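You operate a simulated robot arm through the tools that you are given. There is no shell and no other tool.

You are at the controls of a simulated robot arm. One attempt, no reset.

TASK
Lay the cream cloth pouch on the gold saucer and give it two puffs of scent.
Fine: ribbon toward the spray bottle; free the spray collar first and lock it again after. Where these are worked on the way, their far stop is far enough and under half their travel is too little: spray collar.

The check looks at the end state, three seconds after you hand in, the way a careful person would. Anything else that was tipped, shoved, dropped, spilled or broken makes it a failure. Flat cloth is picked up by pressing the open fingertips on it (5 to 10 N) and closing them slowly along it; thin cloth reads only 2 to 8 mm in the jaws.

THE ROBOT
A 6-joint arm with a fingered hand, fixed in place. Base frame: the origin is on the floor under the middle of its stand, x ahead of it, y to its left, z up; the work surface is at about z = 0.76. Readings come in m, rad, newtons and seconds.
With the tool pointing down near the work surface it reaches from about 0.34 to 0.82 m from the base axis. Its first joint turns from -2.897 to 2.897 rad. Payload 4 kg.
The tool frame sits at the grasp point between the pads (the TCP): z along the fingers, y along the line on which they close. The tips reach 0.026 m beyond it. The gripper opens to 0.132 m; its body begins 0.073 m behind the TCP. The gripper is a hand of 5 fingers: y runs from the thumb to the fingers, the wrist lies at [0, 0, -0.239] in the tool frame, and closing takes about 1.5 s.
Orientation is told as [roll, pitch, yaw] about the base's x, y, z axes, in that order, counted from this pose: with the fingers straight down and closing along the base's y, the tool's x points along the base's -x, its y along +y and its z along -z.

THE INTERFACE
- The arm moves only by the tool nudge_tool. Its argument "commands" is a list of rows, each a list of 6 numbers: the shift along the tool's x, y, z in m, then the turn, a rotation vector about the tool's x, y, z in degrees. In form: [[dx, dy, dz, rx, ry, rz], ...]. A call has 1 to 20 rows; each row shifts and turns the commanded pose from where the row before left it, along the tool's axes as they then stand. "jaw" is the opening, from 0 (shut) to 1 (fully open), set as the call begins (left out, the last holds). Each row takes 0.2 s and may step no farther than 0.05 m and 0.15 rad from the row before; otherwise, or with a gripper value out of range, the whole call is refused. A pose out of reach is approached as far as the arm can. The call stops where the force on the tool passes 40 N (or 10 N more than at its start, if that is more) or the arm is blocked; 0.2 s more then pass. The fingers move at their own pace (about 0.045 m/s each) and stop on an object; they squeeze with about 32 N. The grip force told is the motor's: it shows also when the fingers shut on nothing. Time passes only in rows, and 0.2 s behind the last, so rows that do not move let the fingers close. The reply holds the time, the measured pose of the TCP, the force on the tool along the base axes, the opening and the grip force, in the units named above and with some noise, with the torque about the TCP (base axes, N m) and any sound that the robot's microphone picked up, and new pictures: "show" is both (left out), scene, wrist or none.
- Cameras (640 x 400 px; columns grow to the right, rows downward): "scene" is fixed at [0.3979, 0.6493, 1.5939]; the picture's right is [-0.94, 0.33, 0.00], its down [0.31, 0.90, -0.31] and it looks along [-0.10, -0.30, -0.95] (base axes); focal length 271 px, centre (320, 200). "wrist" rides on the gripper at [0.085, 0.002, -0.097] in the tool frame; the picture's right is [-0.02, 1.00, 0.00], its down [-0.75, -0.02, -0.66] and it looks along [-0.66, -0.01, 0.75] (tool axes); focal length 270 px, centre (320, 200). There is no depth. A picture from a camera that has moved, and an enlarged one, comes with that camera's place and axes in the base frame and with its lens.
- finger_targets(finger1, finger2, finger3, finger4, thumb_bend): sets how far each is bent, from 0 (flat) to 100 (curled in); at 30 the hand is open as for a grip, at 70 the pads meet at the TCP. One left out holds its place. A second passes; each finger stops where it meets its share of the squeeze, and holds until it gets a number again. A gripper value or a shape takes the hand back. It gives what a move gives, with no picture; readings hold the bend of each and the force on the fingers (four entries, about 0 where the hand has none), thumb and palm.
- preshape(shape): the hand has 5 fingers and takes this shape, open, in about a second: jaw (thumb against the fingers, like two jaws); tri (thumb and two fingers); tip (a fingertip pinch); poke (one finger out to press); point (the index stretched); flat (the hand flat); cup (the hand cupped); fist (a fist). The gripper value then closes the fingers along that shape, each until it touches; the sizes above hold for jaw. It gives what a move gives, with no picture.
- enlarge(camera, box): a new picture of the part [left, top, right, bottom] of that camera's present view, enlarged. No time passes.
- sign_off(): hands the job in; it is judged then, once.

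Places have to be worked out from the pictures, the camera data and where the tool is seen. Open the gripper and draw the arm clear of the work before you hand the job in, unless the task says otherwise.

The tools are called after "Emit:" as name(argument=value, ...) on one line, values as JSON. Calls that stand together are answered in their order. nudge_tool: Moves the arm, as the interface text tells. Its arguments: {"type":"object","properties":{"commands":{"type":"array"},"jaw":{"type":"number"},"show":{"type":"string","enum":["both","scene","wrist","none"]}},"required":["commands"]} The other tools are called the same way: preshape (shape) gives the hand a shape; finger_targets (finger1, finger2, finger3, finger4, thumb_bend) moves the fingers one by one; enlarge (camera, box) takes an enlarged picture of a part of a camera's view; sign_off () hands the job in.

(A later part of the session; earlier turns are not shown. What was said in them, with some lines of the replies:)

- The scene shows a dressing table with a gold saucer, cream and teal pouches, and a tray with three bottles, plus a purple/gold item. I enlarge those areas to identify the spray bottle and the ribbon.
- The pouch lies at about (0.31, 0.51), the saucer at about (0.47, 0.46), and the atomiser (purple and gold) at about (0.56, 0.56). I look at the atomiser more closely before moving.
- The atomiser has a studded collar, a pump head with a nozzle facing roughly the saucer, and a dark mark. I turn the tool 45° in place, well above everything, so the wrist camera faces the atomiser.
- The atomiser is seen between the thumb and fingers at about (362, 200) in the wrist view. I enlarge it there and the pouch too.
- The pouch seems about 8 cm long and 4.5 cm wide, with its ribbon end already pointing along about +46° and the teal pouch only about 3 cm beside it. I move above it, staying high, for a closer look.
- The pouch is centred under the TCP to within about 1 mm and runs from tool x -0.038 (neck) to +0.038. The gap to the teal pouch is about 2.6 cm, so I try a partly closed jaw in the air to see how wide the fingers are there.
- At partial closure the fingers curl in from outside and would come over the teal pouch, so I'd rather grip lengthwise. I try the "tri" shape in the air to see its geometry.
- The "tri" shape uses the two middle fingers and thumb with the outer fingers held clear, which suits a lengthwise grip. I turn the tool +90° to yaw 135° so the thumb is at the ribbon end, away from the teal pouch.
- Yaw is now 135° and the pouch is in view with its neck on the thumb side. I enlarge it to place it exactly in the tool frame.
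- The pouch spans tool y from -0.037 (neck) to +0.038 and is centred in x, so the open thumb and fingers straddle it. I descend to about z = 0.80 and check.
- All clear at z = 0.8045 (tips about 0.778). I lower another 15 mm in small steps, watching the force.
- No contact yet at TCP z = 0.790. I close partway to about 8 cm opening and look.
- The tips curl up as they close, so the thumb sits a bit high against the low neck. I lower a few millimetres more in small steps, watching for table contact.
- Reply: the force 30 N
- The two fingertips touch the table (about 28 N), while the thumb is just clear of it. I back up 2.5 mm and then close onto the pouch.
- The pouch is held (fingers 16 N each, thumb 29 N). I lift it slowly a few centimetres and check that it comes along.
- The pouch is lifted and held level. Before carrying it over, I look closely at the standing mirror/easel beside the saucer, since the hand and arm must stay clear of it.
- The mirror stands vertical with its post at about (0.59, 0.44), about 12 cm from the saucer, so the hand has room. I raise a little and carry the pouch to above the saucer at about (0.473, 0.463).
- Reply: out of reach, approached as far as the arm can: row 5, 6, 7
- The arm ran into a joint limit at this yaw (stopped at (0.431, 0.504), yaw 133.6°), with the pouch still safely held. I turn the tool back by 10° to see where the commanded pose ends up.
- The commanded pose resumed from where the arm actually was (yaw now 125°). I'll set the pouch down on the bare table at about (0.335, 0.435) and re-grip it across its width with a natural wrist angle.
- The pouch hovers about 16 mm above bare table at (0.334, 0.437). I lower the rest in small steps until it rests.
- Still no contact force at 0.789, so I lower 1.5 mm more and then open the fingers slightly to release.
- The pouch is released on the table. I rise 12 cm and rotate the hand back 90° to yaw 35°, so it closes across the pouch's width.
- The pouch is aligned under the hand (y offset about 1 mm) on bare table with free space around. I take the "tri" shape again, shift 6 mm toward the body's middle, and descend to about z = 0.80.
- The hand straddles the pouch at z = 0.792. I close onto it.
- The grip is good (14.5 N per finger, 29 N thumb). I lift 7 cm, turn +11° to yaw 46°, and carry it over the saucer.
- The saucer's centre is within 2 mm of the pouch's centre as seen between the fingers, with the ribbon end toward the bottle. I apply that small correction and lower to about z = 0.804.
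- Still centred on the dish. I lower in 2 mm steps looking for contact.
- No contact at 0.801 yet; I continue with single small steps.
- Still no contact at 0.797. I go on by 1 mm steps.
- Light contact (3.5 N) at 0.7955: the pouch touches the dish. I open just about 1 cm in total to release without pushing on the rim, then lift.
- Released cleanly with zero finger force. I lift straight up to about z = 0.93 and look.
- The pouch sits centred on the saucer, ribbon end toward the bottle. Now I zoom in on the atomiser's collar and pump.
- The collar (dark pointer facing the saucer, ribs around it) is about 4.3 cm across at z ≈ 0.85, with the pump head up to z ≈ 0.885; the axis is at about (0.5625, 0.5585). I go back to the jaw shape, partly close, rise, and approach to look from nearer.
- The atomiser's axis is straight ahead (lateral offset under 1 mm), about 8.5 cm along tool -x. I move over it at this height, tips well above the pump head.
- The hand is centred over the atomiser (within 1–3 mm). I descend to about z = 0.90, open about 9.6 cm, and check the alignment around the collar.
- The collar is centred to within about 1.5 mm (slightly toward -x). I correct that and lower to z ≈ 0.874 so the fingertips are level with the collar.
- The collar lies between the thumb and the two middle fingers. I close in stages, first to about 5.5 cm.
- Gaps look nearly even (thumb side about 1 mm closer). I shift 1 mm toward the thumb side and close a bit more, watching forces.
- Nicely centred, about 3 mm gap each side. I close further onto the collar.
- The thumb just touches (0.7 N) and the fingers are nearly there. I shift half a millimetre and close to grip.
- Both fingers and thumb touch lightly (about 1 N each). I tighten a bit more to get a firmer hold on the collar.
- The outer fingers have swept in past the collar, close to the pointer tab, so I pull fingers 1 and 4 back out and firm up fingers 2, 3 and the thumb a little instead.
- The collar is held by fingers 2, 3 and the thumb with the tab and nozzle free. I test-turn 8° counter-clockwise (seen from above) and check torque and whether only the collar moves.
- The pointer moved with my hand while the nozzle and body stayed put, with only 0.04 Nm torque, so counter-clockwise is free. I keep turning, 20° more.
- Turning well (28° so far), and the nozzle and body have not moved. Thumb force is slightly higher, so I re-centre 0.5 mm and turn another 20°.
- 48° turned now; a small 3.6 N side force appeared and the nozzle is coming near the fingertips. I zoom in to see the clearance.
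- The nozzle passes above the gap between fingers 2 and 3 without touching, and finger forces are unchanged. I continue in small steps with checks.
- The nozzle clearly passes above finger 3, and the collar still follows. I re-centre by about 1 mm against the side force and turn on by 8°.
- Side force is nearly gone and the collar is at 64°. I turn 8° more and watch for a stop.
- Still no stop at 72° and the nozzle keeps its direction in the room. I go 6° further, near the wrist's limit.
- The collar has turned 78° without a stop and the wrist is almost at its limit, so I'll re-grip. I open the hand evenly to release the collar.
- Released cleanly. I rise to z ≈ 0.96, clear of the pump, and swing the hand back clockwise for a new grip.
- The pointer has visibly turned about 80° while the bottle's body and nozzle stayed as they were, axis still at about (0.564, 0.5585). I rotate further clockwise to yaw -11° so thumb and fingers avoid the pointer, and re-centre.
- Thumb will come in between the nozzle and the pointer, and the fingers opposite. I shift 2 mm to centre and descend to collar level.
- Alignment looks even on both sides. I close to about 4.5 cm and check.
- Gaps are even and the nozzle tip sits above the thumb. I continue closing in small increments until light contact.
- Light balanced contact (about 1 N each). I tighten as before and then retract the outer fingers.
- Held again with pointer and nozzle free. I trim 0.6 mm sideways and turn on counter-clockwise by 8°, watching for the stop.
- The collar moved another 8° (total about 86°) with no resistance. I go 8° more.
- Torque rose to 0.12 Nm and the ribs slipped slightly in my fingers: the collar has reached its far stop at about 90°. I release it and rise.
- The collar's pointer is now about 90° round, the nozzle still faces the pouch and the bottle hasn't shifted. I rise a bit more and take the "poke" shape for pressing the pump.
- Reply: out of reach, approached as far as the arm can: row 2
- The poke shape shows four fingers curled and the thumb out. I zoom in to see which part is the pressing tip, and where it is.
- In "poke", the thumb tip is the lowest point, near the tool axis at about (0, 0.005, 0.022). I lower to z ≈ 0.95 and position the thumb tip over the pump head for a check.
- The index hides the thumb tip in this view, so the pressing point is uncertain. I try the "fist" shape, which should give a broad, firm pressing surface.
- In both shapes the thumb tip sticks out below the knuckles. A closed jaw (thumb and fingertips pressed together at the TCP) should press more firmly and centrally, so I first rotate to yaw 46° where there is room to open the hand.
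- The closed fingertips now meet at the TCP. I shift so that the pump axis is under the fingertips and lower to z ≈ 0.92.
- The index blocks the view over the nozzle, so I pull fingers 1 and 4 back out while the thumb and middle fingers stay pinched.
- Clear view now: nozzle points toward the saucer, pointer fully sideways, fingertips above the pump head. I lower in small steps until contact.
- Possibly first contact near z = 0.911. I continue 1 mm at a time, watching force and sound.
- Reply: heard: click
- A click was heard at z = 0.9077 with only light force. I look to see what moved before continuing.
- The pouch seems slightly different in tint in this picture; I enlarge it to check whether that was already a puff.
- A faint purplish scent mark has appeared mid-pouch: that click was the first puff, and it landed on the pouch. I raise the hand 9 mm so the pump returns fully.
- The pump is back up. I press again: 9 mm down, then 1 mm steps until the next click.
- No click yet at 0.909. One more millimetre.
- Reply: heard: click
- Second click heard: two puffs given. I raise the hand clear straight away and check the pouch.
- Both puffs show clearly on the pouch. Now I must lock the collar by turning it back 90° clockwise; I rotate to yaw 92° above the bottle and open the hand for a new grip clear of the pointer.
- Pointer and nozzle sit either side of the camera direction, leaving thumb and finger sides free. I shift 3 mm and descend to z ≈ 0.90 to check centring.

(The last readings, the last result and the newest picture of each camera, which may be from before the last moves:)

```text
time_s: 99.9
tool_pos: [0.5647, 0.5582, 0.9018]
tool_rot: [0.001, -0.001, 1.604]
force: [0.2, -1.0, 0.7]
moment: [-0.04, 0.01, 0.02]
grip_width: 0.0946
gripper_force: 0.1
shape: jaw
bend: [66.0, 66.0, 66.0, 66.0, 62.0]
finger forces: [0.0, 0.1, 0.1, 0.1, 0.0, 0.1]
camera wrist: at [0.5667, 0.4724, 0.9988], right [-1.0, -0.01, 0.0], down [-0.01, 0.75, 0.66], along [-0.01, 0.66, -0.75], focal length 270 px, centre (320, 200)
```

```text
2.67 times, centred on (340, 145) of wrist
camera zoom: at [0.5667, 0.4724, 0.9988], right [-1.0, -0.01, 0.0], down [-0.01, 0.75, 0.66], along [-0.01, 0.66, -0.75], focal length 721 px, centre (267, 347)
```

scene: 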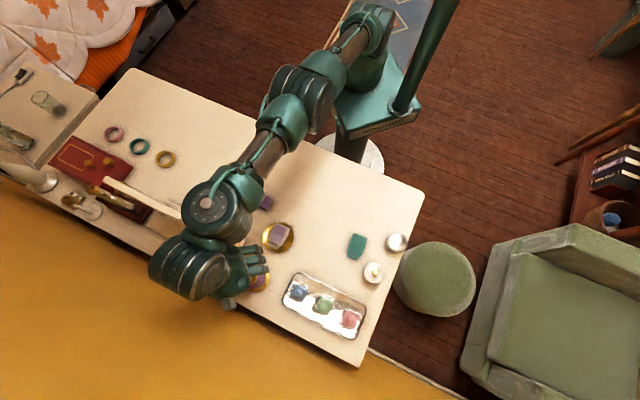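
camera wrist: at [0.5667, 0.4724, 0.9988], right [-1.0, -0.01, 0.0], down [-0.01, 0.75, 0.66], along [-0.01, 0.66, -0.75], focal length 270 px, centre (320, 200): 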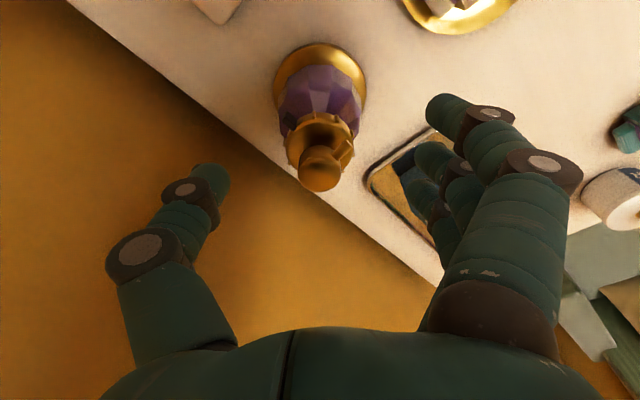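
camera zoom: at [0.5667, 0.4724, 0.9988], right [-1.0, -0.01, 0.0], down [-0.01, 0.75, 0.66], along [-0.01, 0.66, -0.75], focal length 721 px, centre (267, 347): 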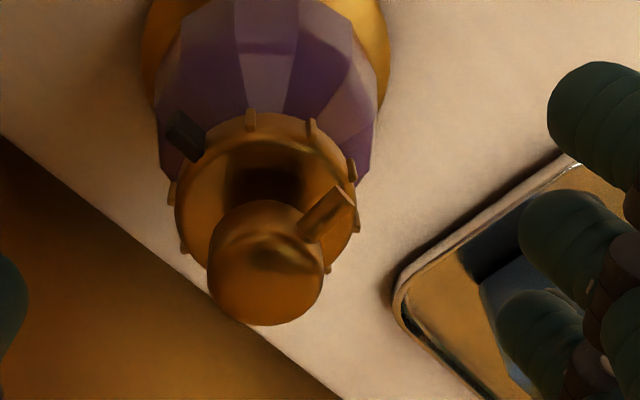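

The collar is centred within about 2 mm. I lower to z ≈ 0.8745 and close to about 4.5 cm.

Emit:
nudge_tool(commands=[[0.0005, 0, 0.01, 0, 0, 0], [0, 0, 0.01, 0, 0, 0], [0, 0, 0.0065, 0, 0, 0], [0, 0, 0, 0, 0, 0]], show="none")

Emit:
nudge_tool(commands=[[0, 0, 0, 0, 0, 0], [0, 0, 0, 0, 0, 0], [0, 0, 0, 0, 0, 0], [0, 0, 0, 0, 0, 0]], jaw=0.34, show="wrist")

Emit:
enlarge(camera="wrist", box=[200, 90, 460, 252])

```text
time_s: 100.9
tool_pos: [0.5643, 0.5571, 0.8761]
tool_rot: [0.0, 0.0, 1.602]
force: [0.0, -0.1, 0.4]
moment: [0.0, 0.03, 0.02]
grip_width: 0.0945
gripper_force: 0.0
shape: jaw
bend: [66.0, 66.0, 66.0, 66.0, 62.0]
finger forces: [0.0, 0.0, 0.0, 0.0, 0.0, 0.1]
```

```text
time_s: 101.9
tool_pos: [0.5644, 0.5573, 0.8754]
tool_rot: [0.0, -0.001, 1.601]
force: [-0.3, -0.2, -0.4]
moment: [-0.04, 0.04, 0.0]
grip_width: 0.0455
gripper_force: 0.1
shape: jaw
bend: [73.0, 73.0, 73.0, 73.0, 70.0]
finger forces: [0.0, 0.1, 0.1, 0.0, 0.0, 0.1]
camera wrist: at [0.5657, 0.4719, 0.9725], right [-1.0, -0.01, 0.0], down [-0.01, 0.75, 0.66], along [-0.01, 0.66, -0.75], focal length 270 px, centre (320, 200)
```

wrist: 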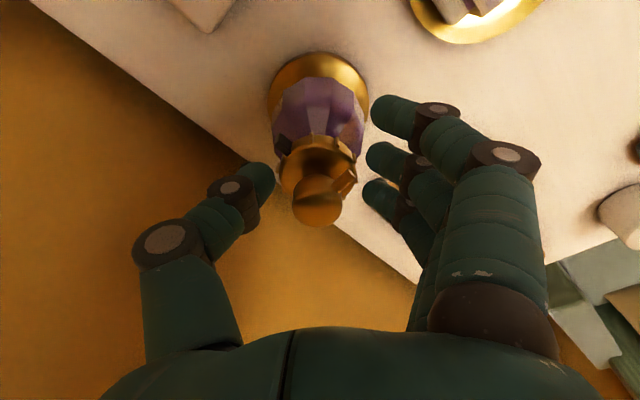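

```text
2.46 times, centred on (330, 171) of wrist
camera zoom: at [0.5657, 0.4719, 0.9725], right [-1.0, -0.01, 0.0], down [-0.01, 0.75, 0.66], along [-0.01, 0.66, -0.75], focal length 665 px, centre (295, 271)
```

zoom: 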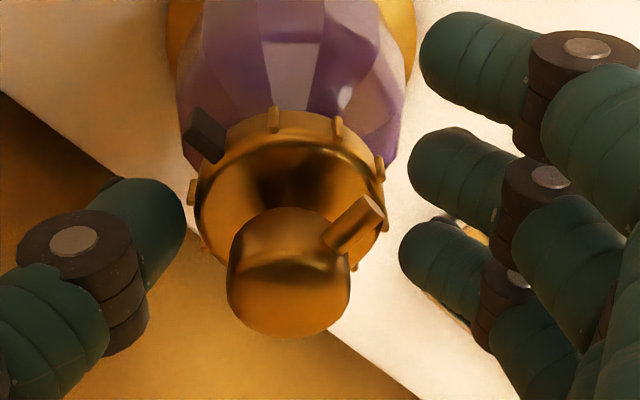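

The thumb side is about 1 mm closer than the finger side. I shift 1.2 mm and close in small steps.

Emit:
nudge_tool(commands=[[0, -0.0012, 0, 0, 0, 0], [0, 0, 0, 0, 0, 0]], jaw=0.315, show="none")

Emit:
nudge_tool(commands=[[0, 0, 0, 0, 0, 0]], jaw=0.3, show="none")

Emit:
nudge_tool(commands=[[0, 0, 0, 0, 0, 0]], jaw=0.285, show="wrist")

Emit:
enlarge(camera="wrist", box=[200, 90, 460, 252])

```text
time_s: 102.5
tool_pos: [0.5658, 0.5571, 0.8759]
tool_rot: [0.001, 0.001, 1.602]
force: [-0.3, -0.3, 0.2]
moment: [0.01, 0.0, 0.0]
grip_width: 0.0424
gripper_force: 0.1
shape: jaw
bend: [73.0, 73.0, 73.0, 73.0, 70.0]
finger forces: [0.1, 0.1, 0.1, 0.0, 0.0, 0.0]
```

```text
time_s: 102.9
tool_pos: [0.565, 0.5565, 0.8747]
tool_rot: [0.0, -0.001, 1.602]
force: [0.3, 0.0, -0.2]
moment: [0.01, -0.01, 0.0]
grip_width: 0.0405
gripper_force: 0.1
shape: jaw
bend: [73.0, 73.0, 73.0, 73.0, 70.0]
finger forces: [0.0, 0.1, 0.0, 0.1, 0.4, 0.1]
```

```text
time_s: 103.3
tool_pos: [0.5661, 0.5569, 0.8758]
tool_rot: [-0.001, 0.0, 1.603]
force: [-0.6, 0.0, -0.4]
moment: [0.02, 0.03, 0.01]
grip_width: 0.0312
gripper_force: 0.0
shape: jaw
bend: [71.0, 73.0, 73.0, 71.0, 70.0]
finger forces: [0.0, 0.8, 0.6, 0.0, 1.0, 0.0]
camera wrist: at [0.5671, 0.4718, 0.9725], right [-1.0, -0.01, 0.0], down [-0.01, 0.75, 0.66], along [-0.01, 0.66, -0.75], focal length 270 px, centre (320, 200)
```

wrist: 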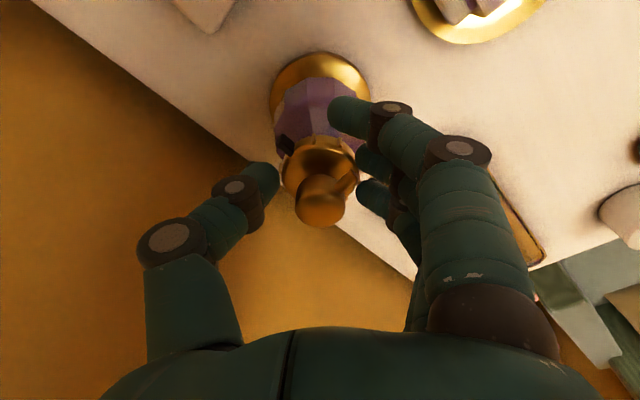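

```text
2.46 times, centred on (330, 171) of wrist
camera zoom: at [0.5671, 0.4718, 0.9725], right [-1.0, -0.01, 0.0], down [-0.01, 0.75, 0.66], along [-0.01, 0.66, -0.75], focal length 665 px, centre (295, 271)
```

zoom: 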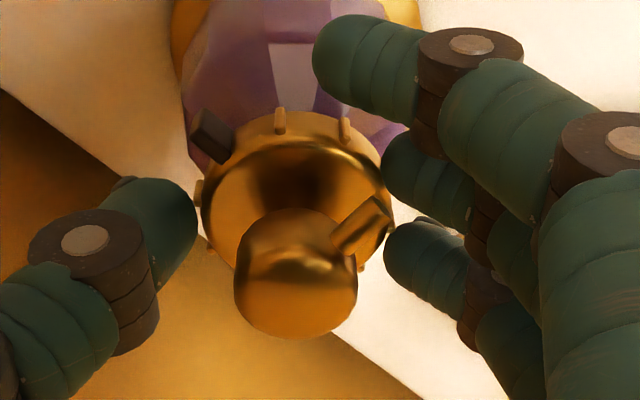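

Balanced light contact again. I tighten as before and pull the outer fingers back.

Emit:
nudge_tool(commands=[[0, 0, 0, 0, 0, 0], [0, 0, 0, 0, 0, 0]], jaw=0.235, show="none")

Emit:
finger_targets(finger1=45, finger4=45)

Emit:
nudge_tool(commands=[[0, 0, 0, 0, 0, 0]], show="wrist")

Emit:
enlarge(camera="wrist", box=[200, 90, 460, 252])

```text
time_s: 103.9
tool_pos: [0.5665, 0.5573, 0.8757]
tool_rot: [0.0, 0.001, 1.601]
force: [1.9, 0.0, 0.6]
moment: [0.02, -0.03, -0.04]
grip_width: 0.0242
gripper_force: 6.9
shape: jaw
bend: [63.0, 73.0, 73.0, 63.0, 70.0]
finger forces: [0.0, 1.4, 1.9, 0.0, 5.1, 0.0]
```

```text
time_s: 104.9
tool_pos: [0.5672, 0.5571, 0.8752]
tool_rot: [0.001, 0.0, 1.602]
force: [3.2, -0.3, 0.1]
moment: [0.0, -0.07, -0.02]
grip_width: 0.0705
gripper_force: 4.3
shape: fingers
bend: [45.0, 73.0, 73.0, 45.0, 70.0]
finger forces: [0.0, 1.4, 1.8, 0.0, 5.9, 0.1]
```

```text
time_s: 105.3
tool_pos: [0.5666, 0.5559, 0.8758]
tool_rot: [0.0, 0.0, 1.603]
force: [2.9, 0.0, 0.1]
moment: [-0.01, -0.07, -0.03]
grip_width: 0.0704
gripper_force: 4.9
shape: fingers
bend: [45.0, 73.0, 73.0, 45.0, 70.0]
finger forces: [0.1, 1.5, 1.7, 0.1, 6.1, 0.0]
camera wrist: at [0.5673, 0.4718, 0.9724], right [-1.0, -0.01, 0.0], down [-0.01, 0.75, 0.66], along [-0.01, 0.66, -0.75], focal length 270 px, centre (320, 200)
```

wrist: 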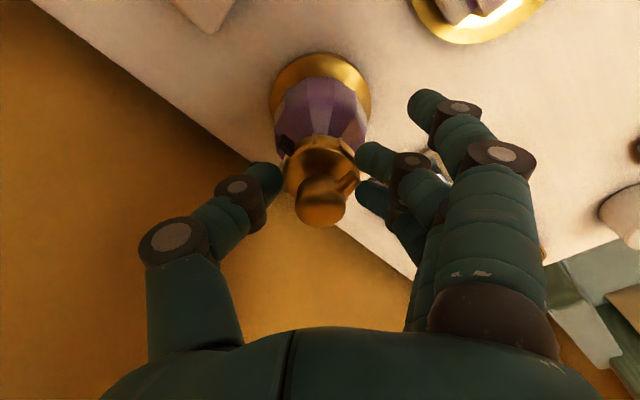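

```text
2.46 times, centred on (330, 171) of wrist
camera zoom: at [0.5673, 0.4718, 0.9724], right [-1.0, -0.01, 0.0], down [-0.01, 0.75, 0.66], along [-0.01, 0.66, -0.75], focal length 665 px, centre (295, 271)
```

zoom: 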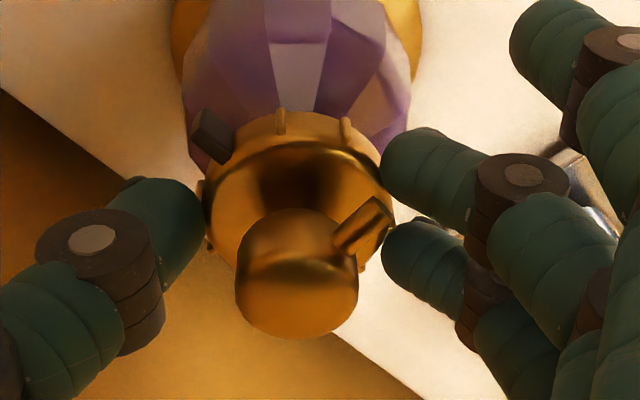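

Held. I trim 0.6 mm and turn clockwise 10° as a first check.

Emit:
nudge_tool(commands=[[0, -0.0006, 0, 0, 0, 0], [0.0002, 0.0001, 0, 0, 0, 5], [0.0002, 0.0001, 0, 0, 0, 5], [0, 0, 0, 0, 0, 0]], show="wrist")

Emit:
enlarge(camera="wrist", box=[200, 90, 460, 252])

```text
time_s: 106.3
tool_pos: [0.5657, 0.5568, 0.8758]
tool_rot: [0.0, 0.0, 1.428]
force: [0.7, 1.1, 1.7]
moment: [0.02, -0.02, 0.0]
grip_width: 0.0701
gripper_force: 4.5
shape: fingers
bend: [45.0, 73.0, 73.0, 45.0, 70.0]
finger forces: [0.0, 2.2, 2.6, 0.1, 4.8, 0.1]
camera wrist: at [0.5529, 0.4726, 0.9722], right [-0.99, 0.16, 0.0], down [0.12, 0.74, 0.66], along [0.11, 0.65, -0.75], focal length 270 px, centre (320, 200)
```

wrist: 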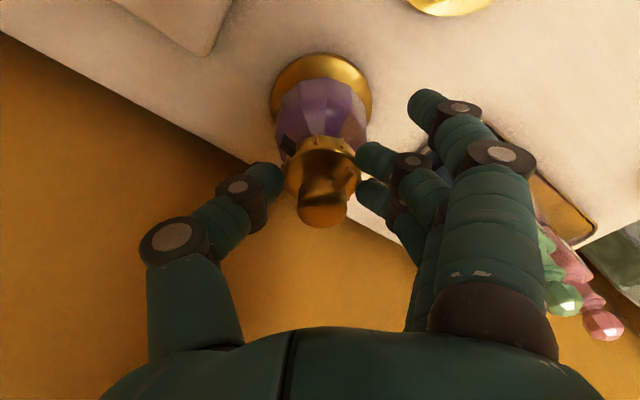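

```text
2.46 times, centred on (330, 171) of wrist
camera zoom: at [0.5529, 0.4726, 0.9722], right [-0.99, 0.16, 0.0], down [0.12, 0.74, 0.66], along [0.11, 0.65, -0.75], focal length 665 px, centre (295, 271)
```

zoom: 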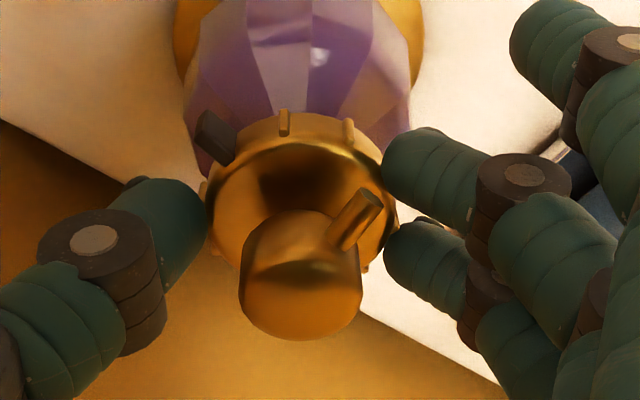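

The collar follows (nozzle shifts in the hand's frame, pointer doesn't) with balanced forces. I continue 20° clockwise.

Emit:
nudge_tool(commands=[[0.0002, 0.0001, 0, 0, 0, 5], [0.0002, 0.0001, 0, 0, 0, 5], [0.0002, 0.0001, 0, 0, 0, 5], [0.0002, 0.0001, 0, 0, 0, 5], [0, 0, 0, 0, 0, 0]], show="wrist")

Emit:
enlarge(camera="wrist", box=[200, 90, 460, 252])

```text
time_s: 107.5
tool_pos: [0.5666, 0.5567, 0.8755]
tool_rot: [0.001, 0.001, 1.077]
force: [0.4, 3.8, 1.7]
moment: [0.08, 0.06, 0.0]
grip_width: 0.0692
gripper_force: 4.5
shape: fingers
bend: [45.0, 73.0, 73.0, 45.0, 70.0]
finger forces: [0.1, 2.2, 3.4, 0.1, 3.7, 0.1]
camera wrist: at [0.5248, 0.4815, 0.9722], right [-0.87, 0.49, 0.0], down [0.37, 0.66, 0.66], along [0.32, 0.57, -0.75], focal length 270 px, centre (320, 200)
```

wrist: 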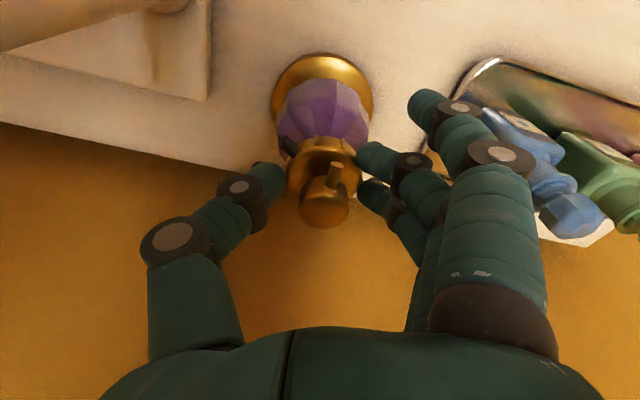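

```text
2.46 times, centred on (330, 171) of wrist
camera zoom: at [0.5248, 0.4815, 0.9722], right [-0.87, 0.49, 0.0], down [0.37, 0.66, 0.66], along [0.32, 0.57, -0.75], focal length 665 px, centre (295, 271)
```

zoom: 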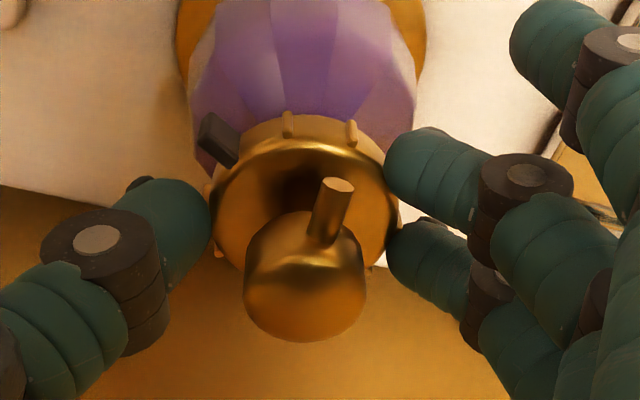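

30° turned; a 3.8 N side force built up, so I shift about 0.9 mm with it and continue 20° more.

Emit:
nudge_tool(commands=[[-0.0008, 0.0004, 0, 0, 0, 0], [0, 0, 0, 0, 0, 5], [0, 0, 0, 0, 0, 5], [0, 0, 0, 0, 0, 5], [0, 0, 0, 0, 0, 5], [0, 0, 0, 0, 0, 0]], show="wrist")

Emit:
enlarge(camera="wrist", box=[200, 90, 460, 252])

```text
time_s: 108.9
tool_pos: [0.566, 0.5557, 0.8749]
tool_rot: [-0.001, 0.0, 0.726]
force: [-3.8, -2.5, 0.1]
moment: [-0.02, 0.05, 0.01]
grip_width: 0.0693
gripper_force: 5.3
shape: fingers
bend: [45.0, 73.0, 73.0, 45.0, 70.0]
finger forces: [0.0, 3.3, 2.8, 0.0, 4.6, 0.1]
camera wrist: at [0.5019, 0.5009, 0.9723], right [-0.65, 0.76, 0.0], down [0.57, 0.49, 0.66], along [0.5, 0.43, -0.75], focal length 270 px, centre (320, 200)
```

wrist: 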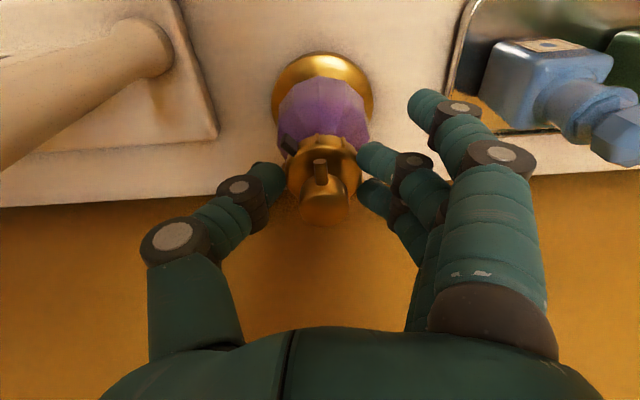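

```text
2.46 times, centred on (330, 171) of wrist
camera zoom: at [0.5019, 0.5009, 0.9723], right [-0.65, 0.76, 0.0], down [0.57, 0.49, 0.66], along [0.5, 0.43, -0.75], focal length 665 px, centre (295, 271)
```

zoom: 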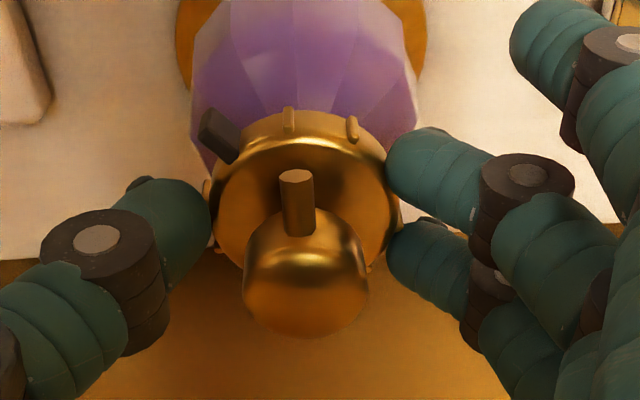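

50° turned. The side force now points to +x by about 4.5 N, so I shift 0.9 mm that way and turn 20° more.

Emit:
nudge_tool(commands=[[0.0009, 0.0002, 0, 0, 0, 0], [0.0001, 0, 0, 0, 0, 5], [0.0001, 0, 0, 0, 0, 5], [0.0001, 0, 0, 0, 0, 5], [0.0001, 0, 0, 0, 0, 5], [0, 0, 0, 0, 0, 0]], show="wrist")

Emit:
enlarge(camera="wrist", box=[200, 90, 460, 252])

```text
time_s: 110.3
tool_pos: [0.5645, 0.5557, 0.8754]
tool_rot: [0.001, -0.001, 0.379]
force: [-2.8, 1.0, -0.1]
moment: [0.05, 0.09, 0.0]
grip_width: 0.0689
gripper_force: 5.0
shape: fingers
bend: [45.0, 73.0, 73.0, 45.0, 70.0]
finger forces: [0.0, 3.2, 3.2, 0.0, 3.7, 0.0]
camera wrist: at [0.486, 0.526, 0.9725], right [-0.35, 0.94, 0.0], down [0.7, 0.26, 0.66], along [0.62, 0.23, -0.75], focal length 270 px, centre (320, 200)
```

wrist: 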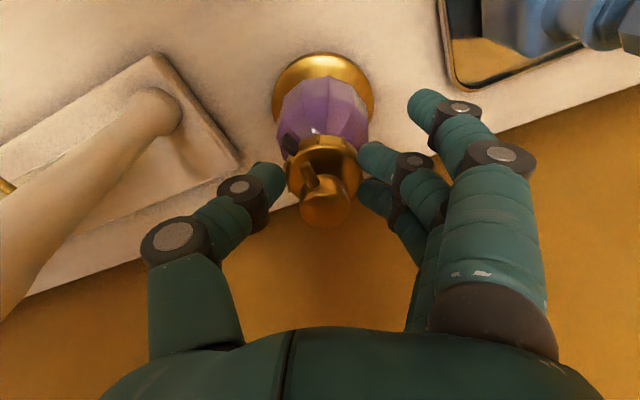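

```text
2.46 times, centred on (330, 171) of wrist
camera zoom: at [0.486, 0.526, 0.9725], right [-0.35, 0.94, 0.0], down [0.7, 0.26, 0.66], along [0.62, 0.23, -0.75], focal length 665 px, centre (295, 271)
```

zoom: 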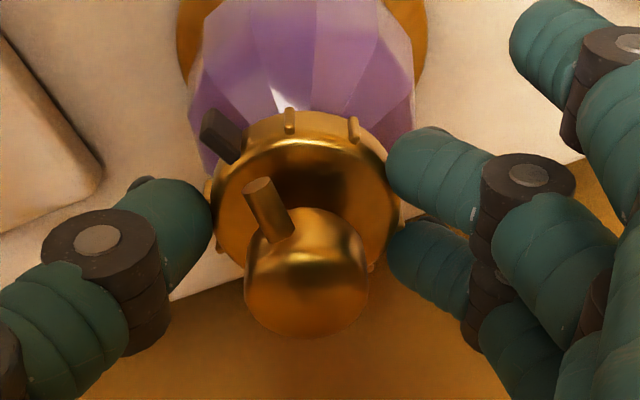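

70° turned, 20° to go. I trim and turn 10° more.

Emit:
nudge_tool(commands=[[0.0005, 0.0005, 0, 0, 0, 0], [0.0001, 0, 0, 0, 0, 5], [0.0001, 0, 0, 0, 0, 5], [0, 0, 0, 0, 0, 0]], show="wrist")

Emit:
enlarge(camera="wrist", box=[200, 90, 460, 252])

```text
time_s: 111.3
tool_pos: [0.5647, 0.5563, 0.8752]
tool_rot: [0.0, 0.0, 0.205]
force: [0.7, 1.5, -1.4]
moment: [0.04, -0.01, 0.0]
grip_width: 0.0692
gripper_force: 4.4
shape: fingers
bend: [45.0, 73.0, 73.0, 45.0, 70.0]
finger forces: [0.1, 2.5, 3.4, 0.0, 3.4, 0.0]
camera wrist: at [0.4812, 0.5402, 0.9725], right [-0.18, 0.98, 0.0], down [0.74, 0.14, 0.66], along [0.65, 0.12, -0.75], focal length 270 px, centre (320, 200)
```

wrist: 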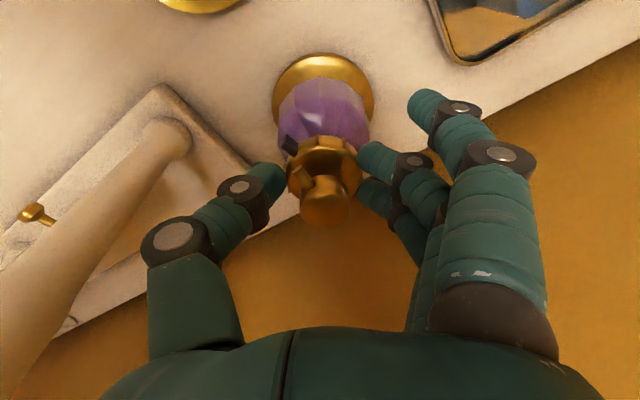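

```text
2.46 times, centred on (330, 171) of wrist
camera zoom: at [0.4812, 0.5402, 0.9725], right [-0.18, 0.98, 0.0], down [0.74, 0.14, 0.66], along [0.65, 0.12, -0.75], focal length 665 px, centre (295, 271)
```

zoom: 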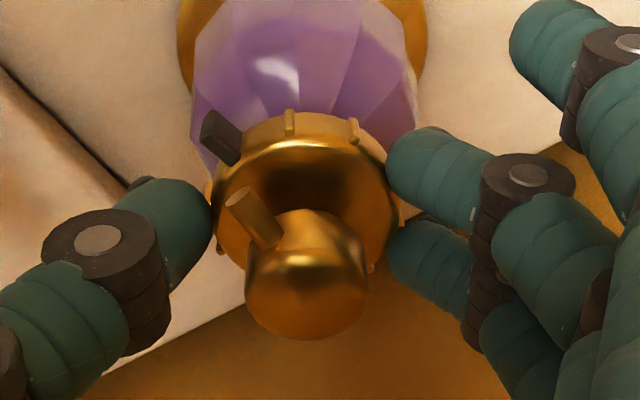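

80° turned with no resistance. I go 8° more in small steps.

Emit:
nudge_tool(commands=[[0, 0.0003, 0, 0, 0, 4], [0, 0, 0, 0, 0, 4], [0, 0, 0, 0, 0, 0]], show="wrist")

Emit:
enlarge(camera="wrist", box=[200, 90, 460, 252])

```text
time_s: 112.1
tool_pos: [0.5639, 0.5561, 0.8748]
tool_rot: [0.001, -0.001, 0.066]
force: [-3.3, 1.6, 0.9]
moment: [0.03, 0.05, -0.01]
grip_width: 0.0689
gripper_force: 5.6
shape: fingers
bend: [45.0, 73.0, 73.0, 45.0, 70.0]
finger forces: [0.1, 3.2, 3.3, 0.1, 4.0, 0.0]
camera wrist: at [0.4799, 0.5521, 0.9724], right [-0.05, 1.0, 0.0], down [0.75, 0.03, 0.66], along [0.66, 0.03, -0.75], focal length 270 px, centre (320, 200)
```

wrist: 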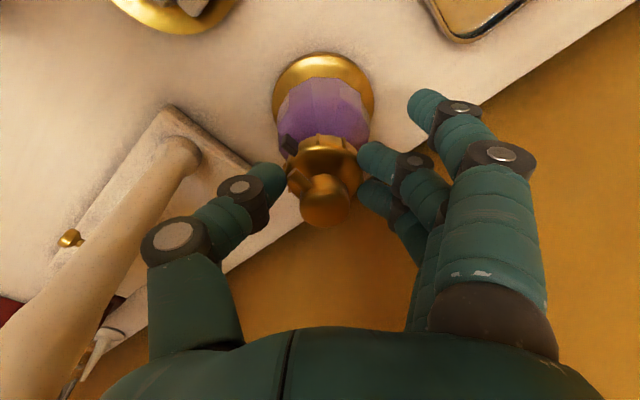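

```text
2.46 times, centred on (330, 171) of wrist
camera zoom: at [0.4799, 0.5521, 0.9724], right [-0.05, 1.0, 0.0], down [0.75, 0.03, 0.66], along [0.66, 0.03, -0.75], focal length 665 px, centre (295, 271)
```

zoom: 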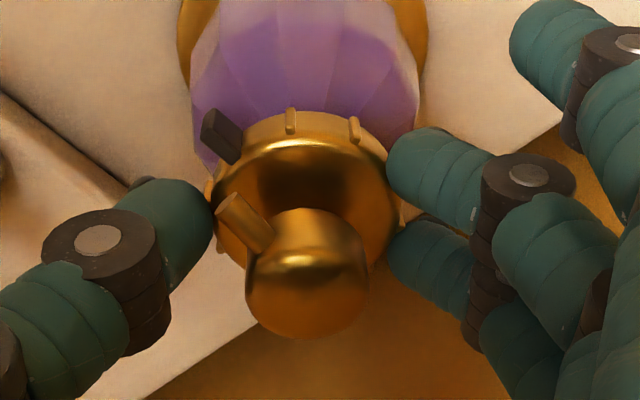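

88° turned, still free. I trim and turn 3° at a time to find the locked stop.

Emit:
nudge_tool(commands=[[0.0006, 0.0003, 0, 0, 0, 0], [0, 0, 0, 0, 0, 3], [0, 0, 0, 0, 0, 0]], show="none")

Emit:
nudge_tool(commands=[[0, 0, 0, 0, 0, 3], [0, 0, 0, 0, 0, 0]], show="wrist")

Emit:
enlarge(camera="wrist", box=[200, 90, 460, 252])

```text
time_s: 112.9
tool_pos: [0.5631, 0.5558, 0.8756]
tool_rot: [0.001, -0.002, 0.013]
force: [1.8, 0.0, 0.9]
moment: [0.0, -0.01, 0.0]
grip_width: 0.0692
gripper_force: 4.4
shape: fingers
bend: [45.0, 73.0, 73.0, 45.0, 70.0]
finger forces: [0.1, 2.0, 3.1, 0.0, 4.2, 0.0]
```

```text
time_s: 113.5
tool_pos: [0.5636, 0.5568, 0.875]
tool_rot: [0.001, 0.001, -0.039]
force: [-0.8, -1.3, 1.4]
moment: [-0.03, 0.02, 0.12]
grip_width: 0.0689
gripper_force: 5.5
shape: fingers
bend: [45.0, 73.0, 73.0, 45.0, 70.0]
finger forces: [0.0, 3.1, 3.1, 0.1, 4.4, 0.1]
camera wrist: at [0.4791, 0.5615, 0.9724], right [0.06, 1.0, 0.0], down [0.75, -0.04, 0.66], along [0.66, -0.04, -0.75], focal length 270 px, centre (320, 200)
```

wrist: 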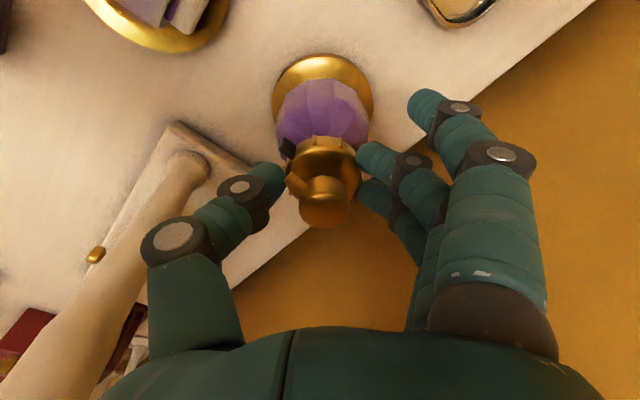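

```text
2.46 times, centred on (330, 171) of wrist
camera zoom: at [0.4791, 0.5615, 0.9724], right [0.06, 1.0, 0.0], down [0.75, -0.04, 0.66], along [0.66, -0.04, -0.75], focal length 665 px, centre (295, 271)
```

zoom: 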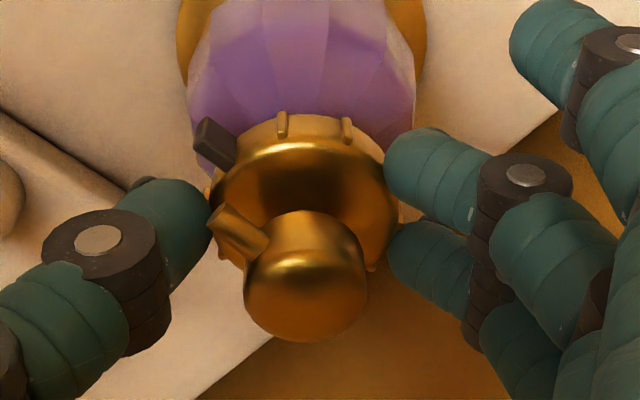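

Torque 0.12 Nm and a slight slip: the collar is back at its locked stop, pointer under the nozzle. I release evenly and rise.

Emit:
nudge_tool(commands=[[0, 0, 0, 0, 0, 0.5], [0, 0, 0, 0, 0, 0], [0, 0, 0, 0, 0, 0], [0, 0, 0, 0, 0, 0]], jaw=0.72, show="wrist")

Emit:
nudge_tool(commands=[[0, 0, -0.02, 0, 0, 0], [0, 0, -0.035, 0, 0, 0], [0, 0, -0.03, 0, 0, 0], [0, 0, 0, 0, 0, 0]], show="both")

Emit:
enlarge(camera="wrist", box=[250, 30, 390, 190])

```text
time_s: 114.5
tool_pos: [0.5626, 0.5568, 0.876]
tool_rot: [0.001, 0.001, -0.048]
force: [-0.3, 0.5, -0.2]
moment: [-0.01, -0.01, 0.01]
grip_width: 0.0947
gripper_force: 0.0
shape: jaw
bend: [66.0, 66.0, 66.0, 66.0, 62.0]
finger forces: [0.1, 0.0, 0.0, 0.0, 0.0, 0.0]
camera wrist: at [0.4794, 0.5621, 0.9724], right [0.07, 1.0, 0.0], down [0.75, -0.05, 0.66], along [0.66, -0.04, -0.75], focal length 270 px, centre (320, 200)
```

wrist: 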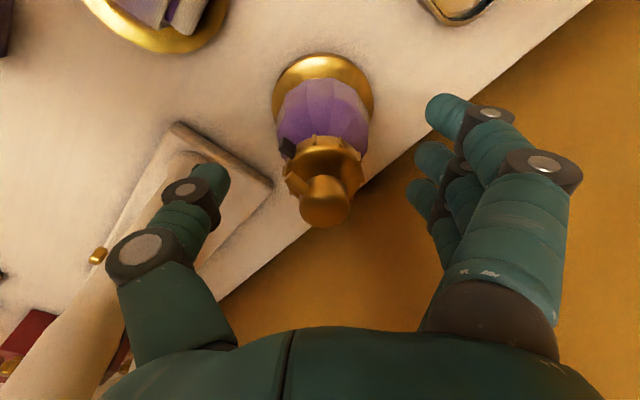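

```text
time_s: 115.5
tool_pos: [0.5628, 0.5566, 0.9604]
tool_rot: [0.002, 0.001, -0.046]
force: [0.5, -0.2, 0.0]
moment: [0.03, 0.05, -0.03]
grip_width: 0.0948
gripper_force: 0.1
shape: jaw
bend: [66.0, 66.0, 66.0, 66.0, 62.0]
finger forces: [0.0, 0.1, 0.0, 0.0, 0.0, 0.0]
camera wrist: at [0.4787, 0.5623, 1.0578], right [0.07, 1.0, 0.0], down [0.75, -0.05, 0.66], along [0.66, -0.04, -0.75], focal length 270 px, centre (320, 200)
```

scene: 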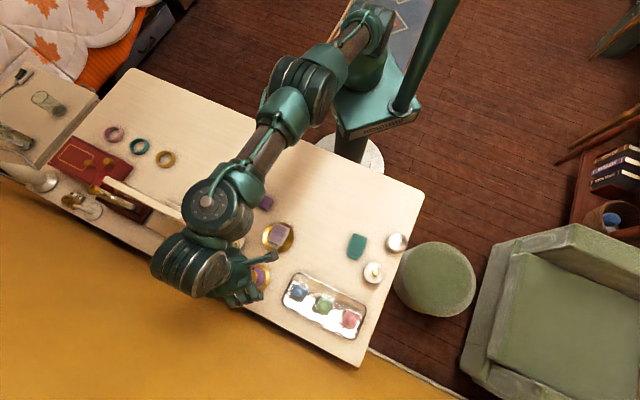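
wrist: 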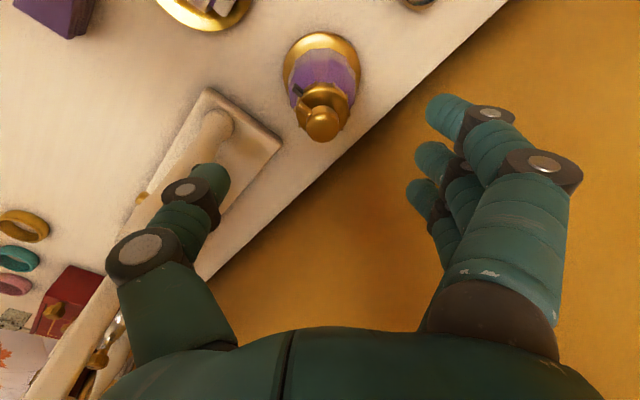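

```text
2.50 times, centred on (320, 110) of wrist
camera zoom: at [0.4787, 0.5623, 1.0578], right [0.07, 1.0, 0.0], down [0.75, -0.05, 0.66], along [0.66, -0.04, -0.75], focal length 676 px, centre (320, 425)
```

zoom: 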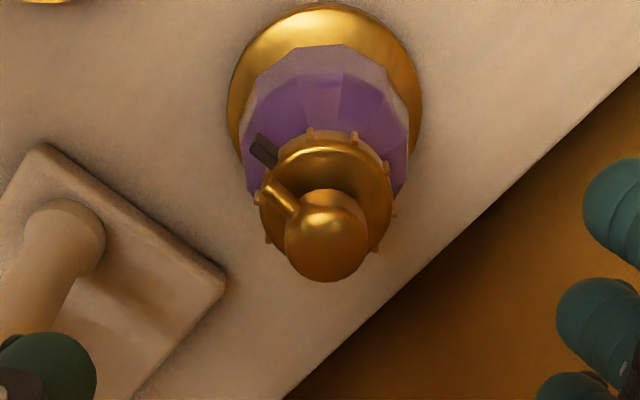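

The pointer sits under the nozzle again as at the start, and the bottle is upright in place. I rotate back to yaw 46° and withdraw toward the base, rising.

Emit:
nudge_tool(commands=[[0, 0, 0, 0, 0, -7], [0, 0, 0, 0, 0, -7], [0, 0, 0, 0, 0, -7], [0, 0, 0, 0, 0, -7], [0, 0, 0, 0, 0, -7], [0, 0, 0, 0, 0, -7], [0, 0, 0, 0, 0, -6.5], [0.03, 0, 0, 0, 0, 0], [0.04, 0, -0.01, 0, 0, 0], [0.04, 0, -0.02, 0, 0, 0], [0.035, 0, -0.03, 0, 0, 0], [0.03, 0, -0.035, 0, 0, 0], [0.03, 0, -0.035, 0, 0, 0], [0.03, 0, -0.035, 0, 0, 0], [0, 0, 0, 0, 0, 0]], show="both")

Emit:
enlarge(camera="scene", box=[220, 190, 420, 315])

Emit:
enlarge(camera="scene", box=[236, 258, 276, 294])

```text
time_s: 118.7
tool_pos: [0.4001, 0.3863, 1.1244]
tool_rot: [-0.002, 0.0, 0.8]
force: [0.4, 0.0, 0.5]
moment: [-0.01, 0.0, -0.02]
grip_width: 0.0946
gripper_force: 0.0
shape: jaw
bend: [66.0, 66.0, 66.0, 66.0, 62.0]
finger forces: [0.0, 0.1, 0.0, 0.1, 0.0, 0.0]
camera wrist: at [0.3406, 0.3277, 1.223], right [-0.7, 0.71, 0.0], down [0.54, 0.53, 0.66], along [0.47, 0.46, -0.75], focal length 270 px, centre (320, 200)
```

scene: 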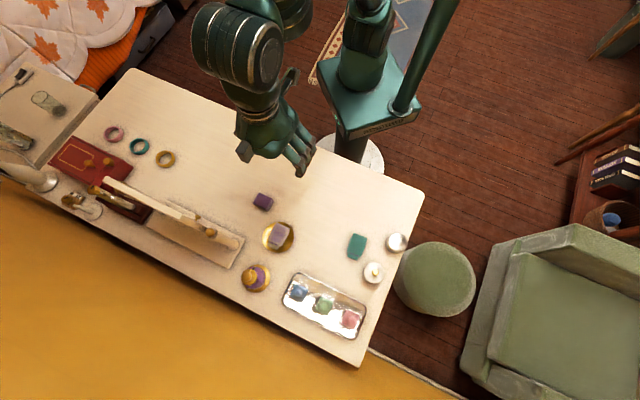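
wrist: 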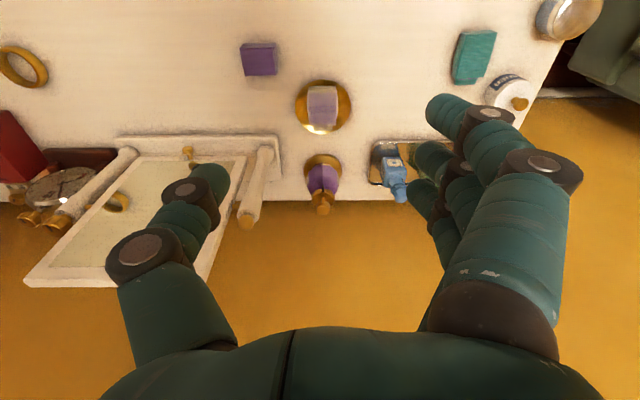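

```text
3.20 times, centred on (320, 252) of scene
camera zoom: at [0.3979, 0.6493, 1.5939], right [-0.94, 0.33, 0.0], down [0.31, 0.9, -0.31], along [-0.1, -0.3, -0.95], focal length 867 px, centre (320, 32)
```

zoom: 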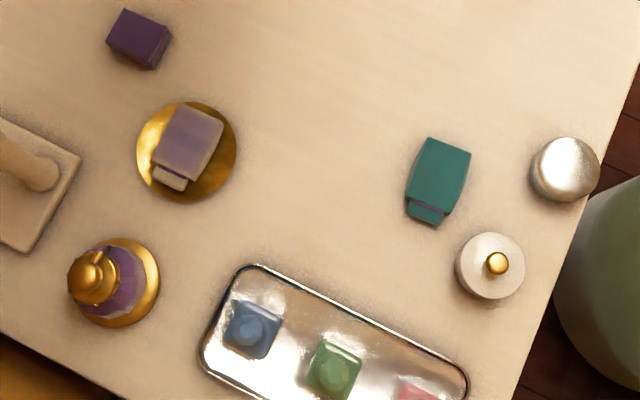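

```text
11.11 times, centred on (256, 276) of scene
camera zoom: at [0.3979, 0.6493, 1.5939], right [-0.94, 0.33, 0.0], down [0.31, 0.9, -0.31], along [-0.1, -0.3, -0.95], focal length 3009 px, centre (1031, -644)
```

zoom: 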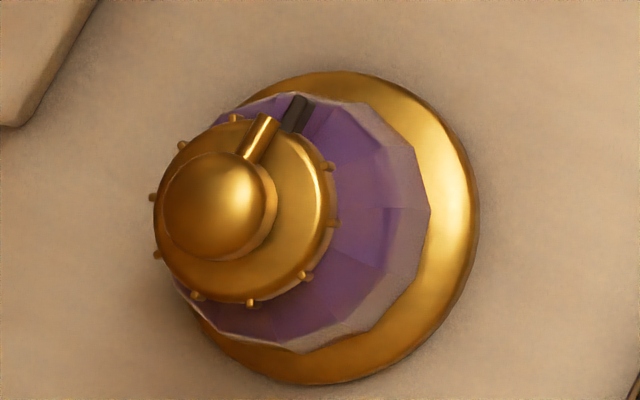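

Everything matches the start: bottle in the same place, pointer at the locked position, other items untouched, pouch on the saucer with ribbon toward the bottle and both puffs visible. I open the hand fully and retreat further.

Emit:
nudge_tool(commands=[[0.03, 0, -0.01, 0, 0, 0], [0.03, 0, -0.01, 0, 0, 0], [0.03, 0, -0.01, 0, 0, 0], [0.03, 0, 0, 0, 0, 0], [0, 0, 0, 0, 0, 0], [0, 0, 0, 0, 0, 0]], jaw=1, show="both")

Emit:
enlarge(camera="scene", box=[225, 200, 325, 300])

```text
time_s: 120.1
tool_pos: [0.3167, 0.3019, 1.1557]
tool_rot: [-0.002, -0.001, 0.799]
force: [-0.2, -1.5, -0.1]
moment: [0.01, -0.04, 0.01]
grip_width: 0.1315
gripper_force: 0.1
shape: jaw
bend: [30.0, 30.0, 30.0, 30.0, 30.0]
finger forces: [0.0, 0.0, 0.0, 0.0, 0.0, 0.0]
camera wrist: at [0.2562, 0.243, 1.2527], right [-0.7, 0.71, 0.0], down [0.54, 0.53, 0.66], along [0.47, 0.46, -0.75], focal length 270 px, centre (320, 200)
```

scene: 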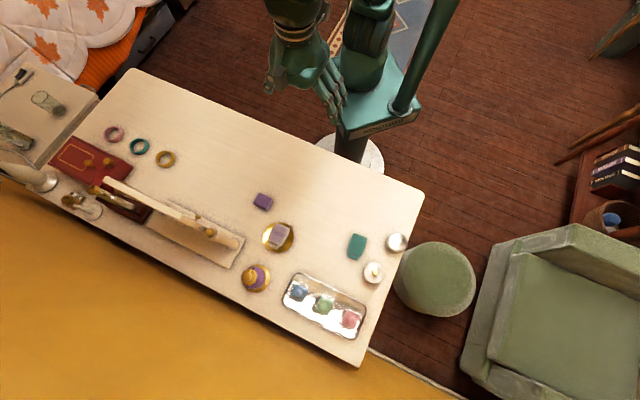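
wrist: 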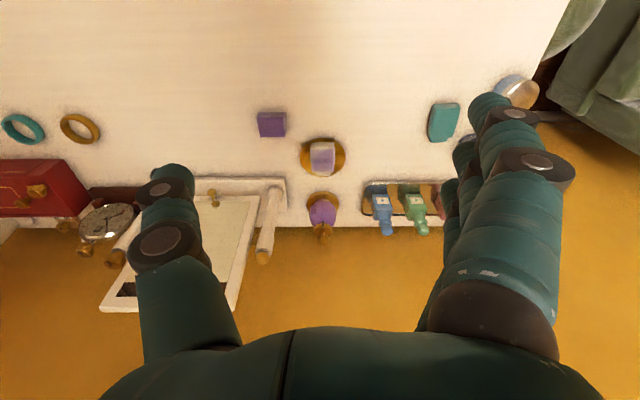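

```text
4.00 times, centred on (275, 250) of scene
camera zoom: at [0.3979, 0.6493, 1.5939], right [-0.94, 0.33, 0.0], down [0.31, 0.9, -0.31], along [-0.1, -0.3, -0.95], focal length 1083 px, centre (500, 0)
```

zoom: 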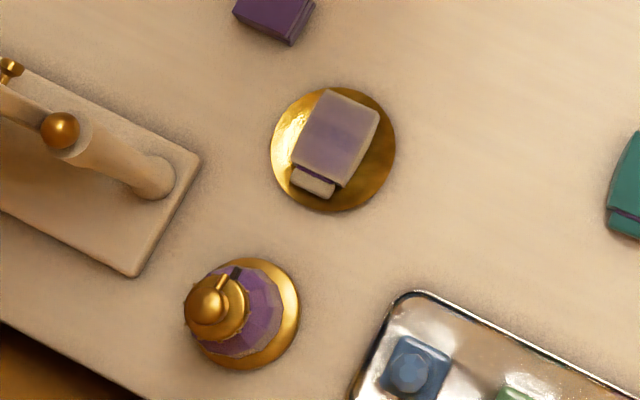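

The pouch rests on the saucer with its ribbon toward the bottle. It has had two puffs, the collar is locked again, the hand is open and the arm is clear. I hand the job in.

Emit:
sign_off()

```text
The job is handed in.
```

I handed the job in with every part of the task done. I don't have the judge's result.

- **Pouch:** the cream pouch lies centred on the gold saucer, with its ribbon end toward the spray bottle.
- **Collar:** I freed it by turning it about 90° to its far stop. After spraying I turned it back to the locked stop, so the dark pointer sits under the nozzle as it did at the start.
- **Scent:** I pressed the pump twice. Each press clicked, and a purple scent mark shows on the pouch.
- **Rest of the table:** the bottle stands where it did, and nothing else looks moved or tipped in the last pictures.

On the way, the arm reached a joint limit while carrying the pouch. I set the pouch down on bare table, gripped it the other way, and then placed it.

The hand is open and the arm is drawn back toward its base.
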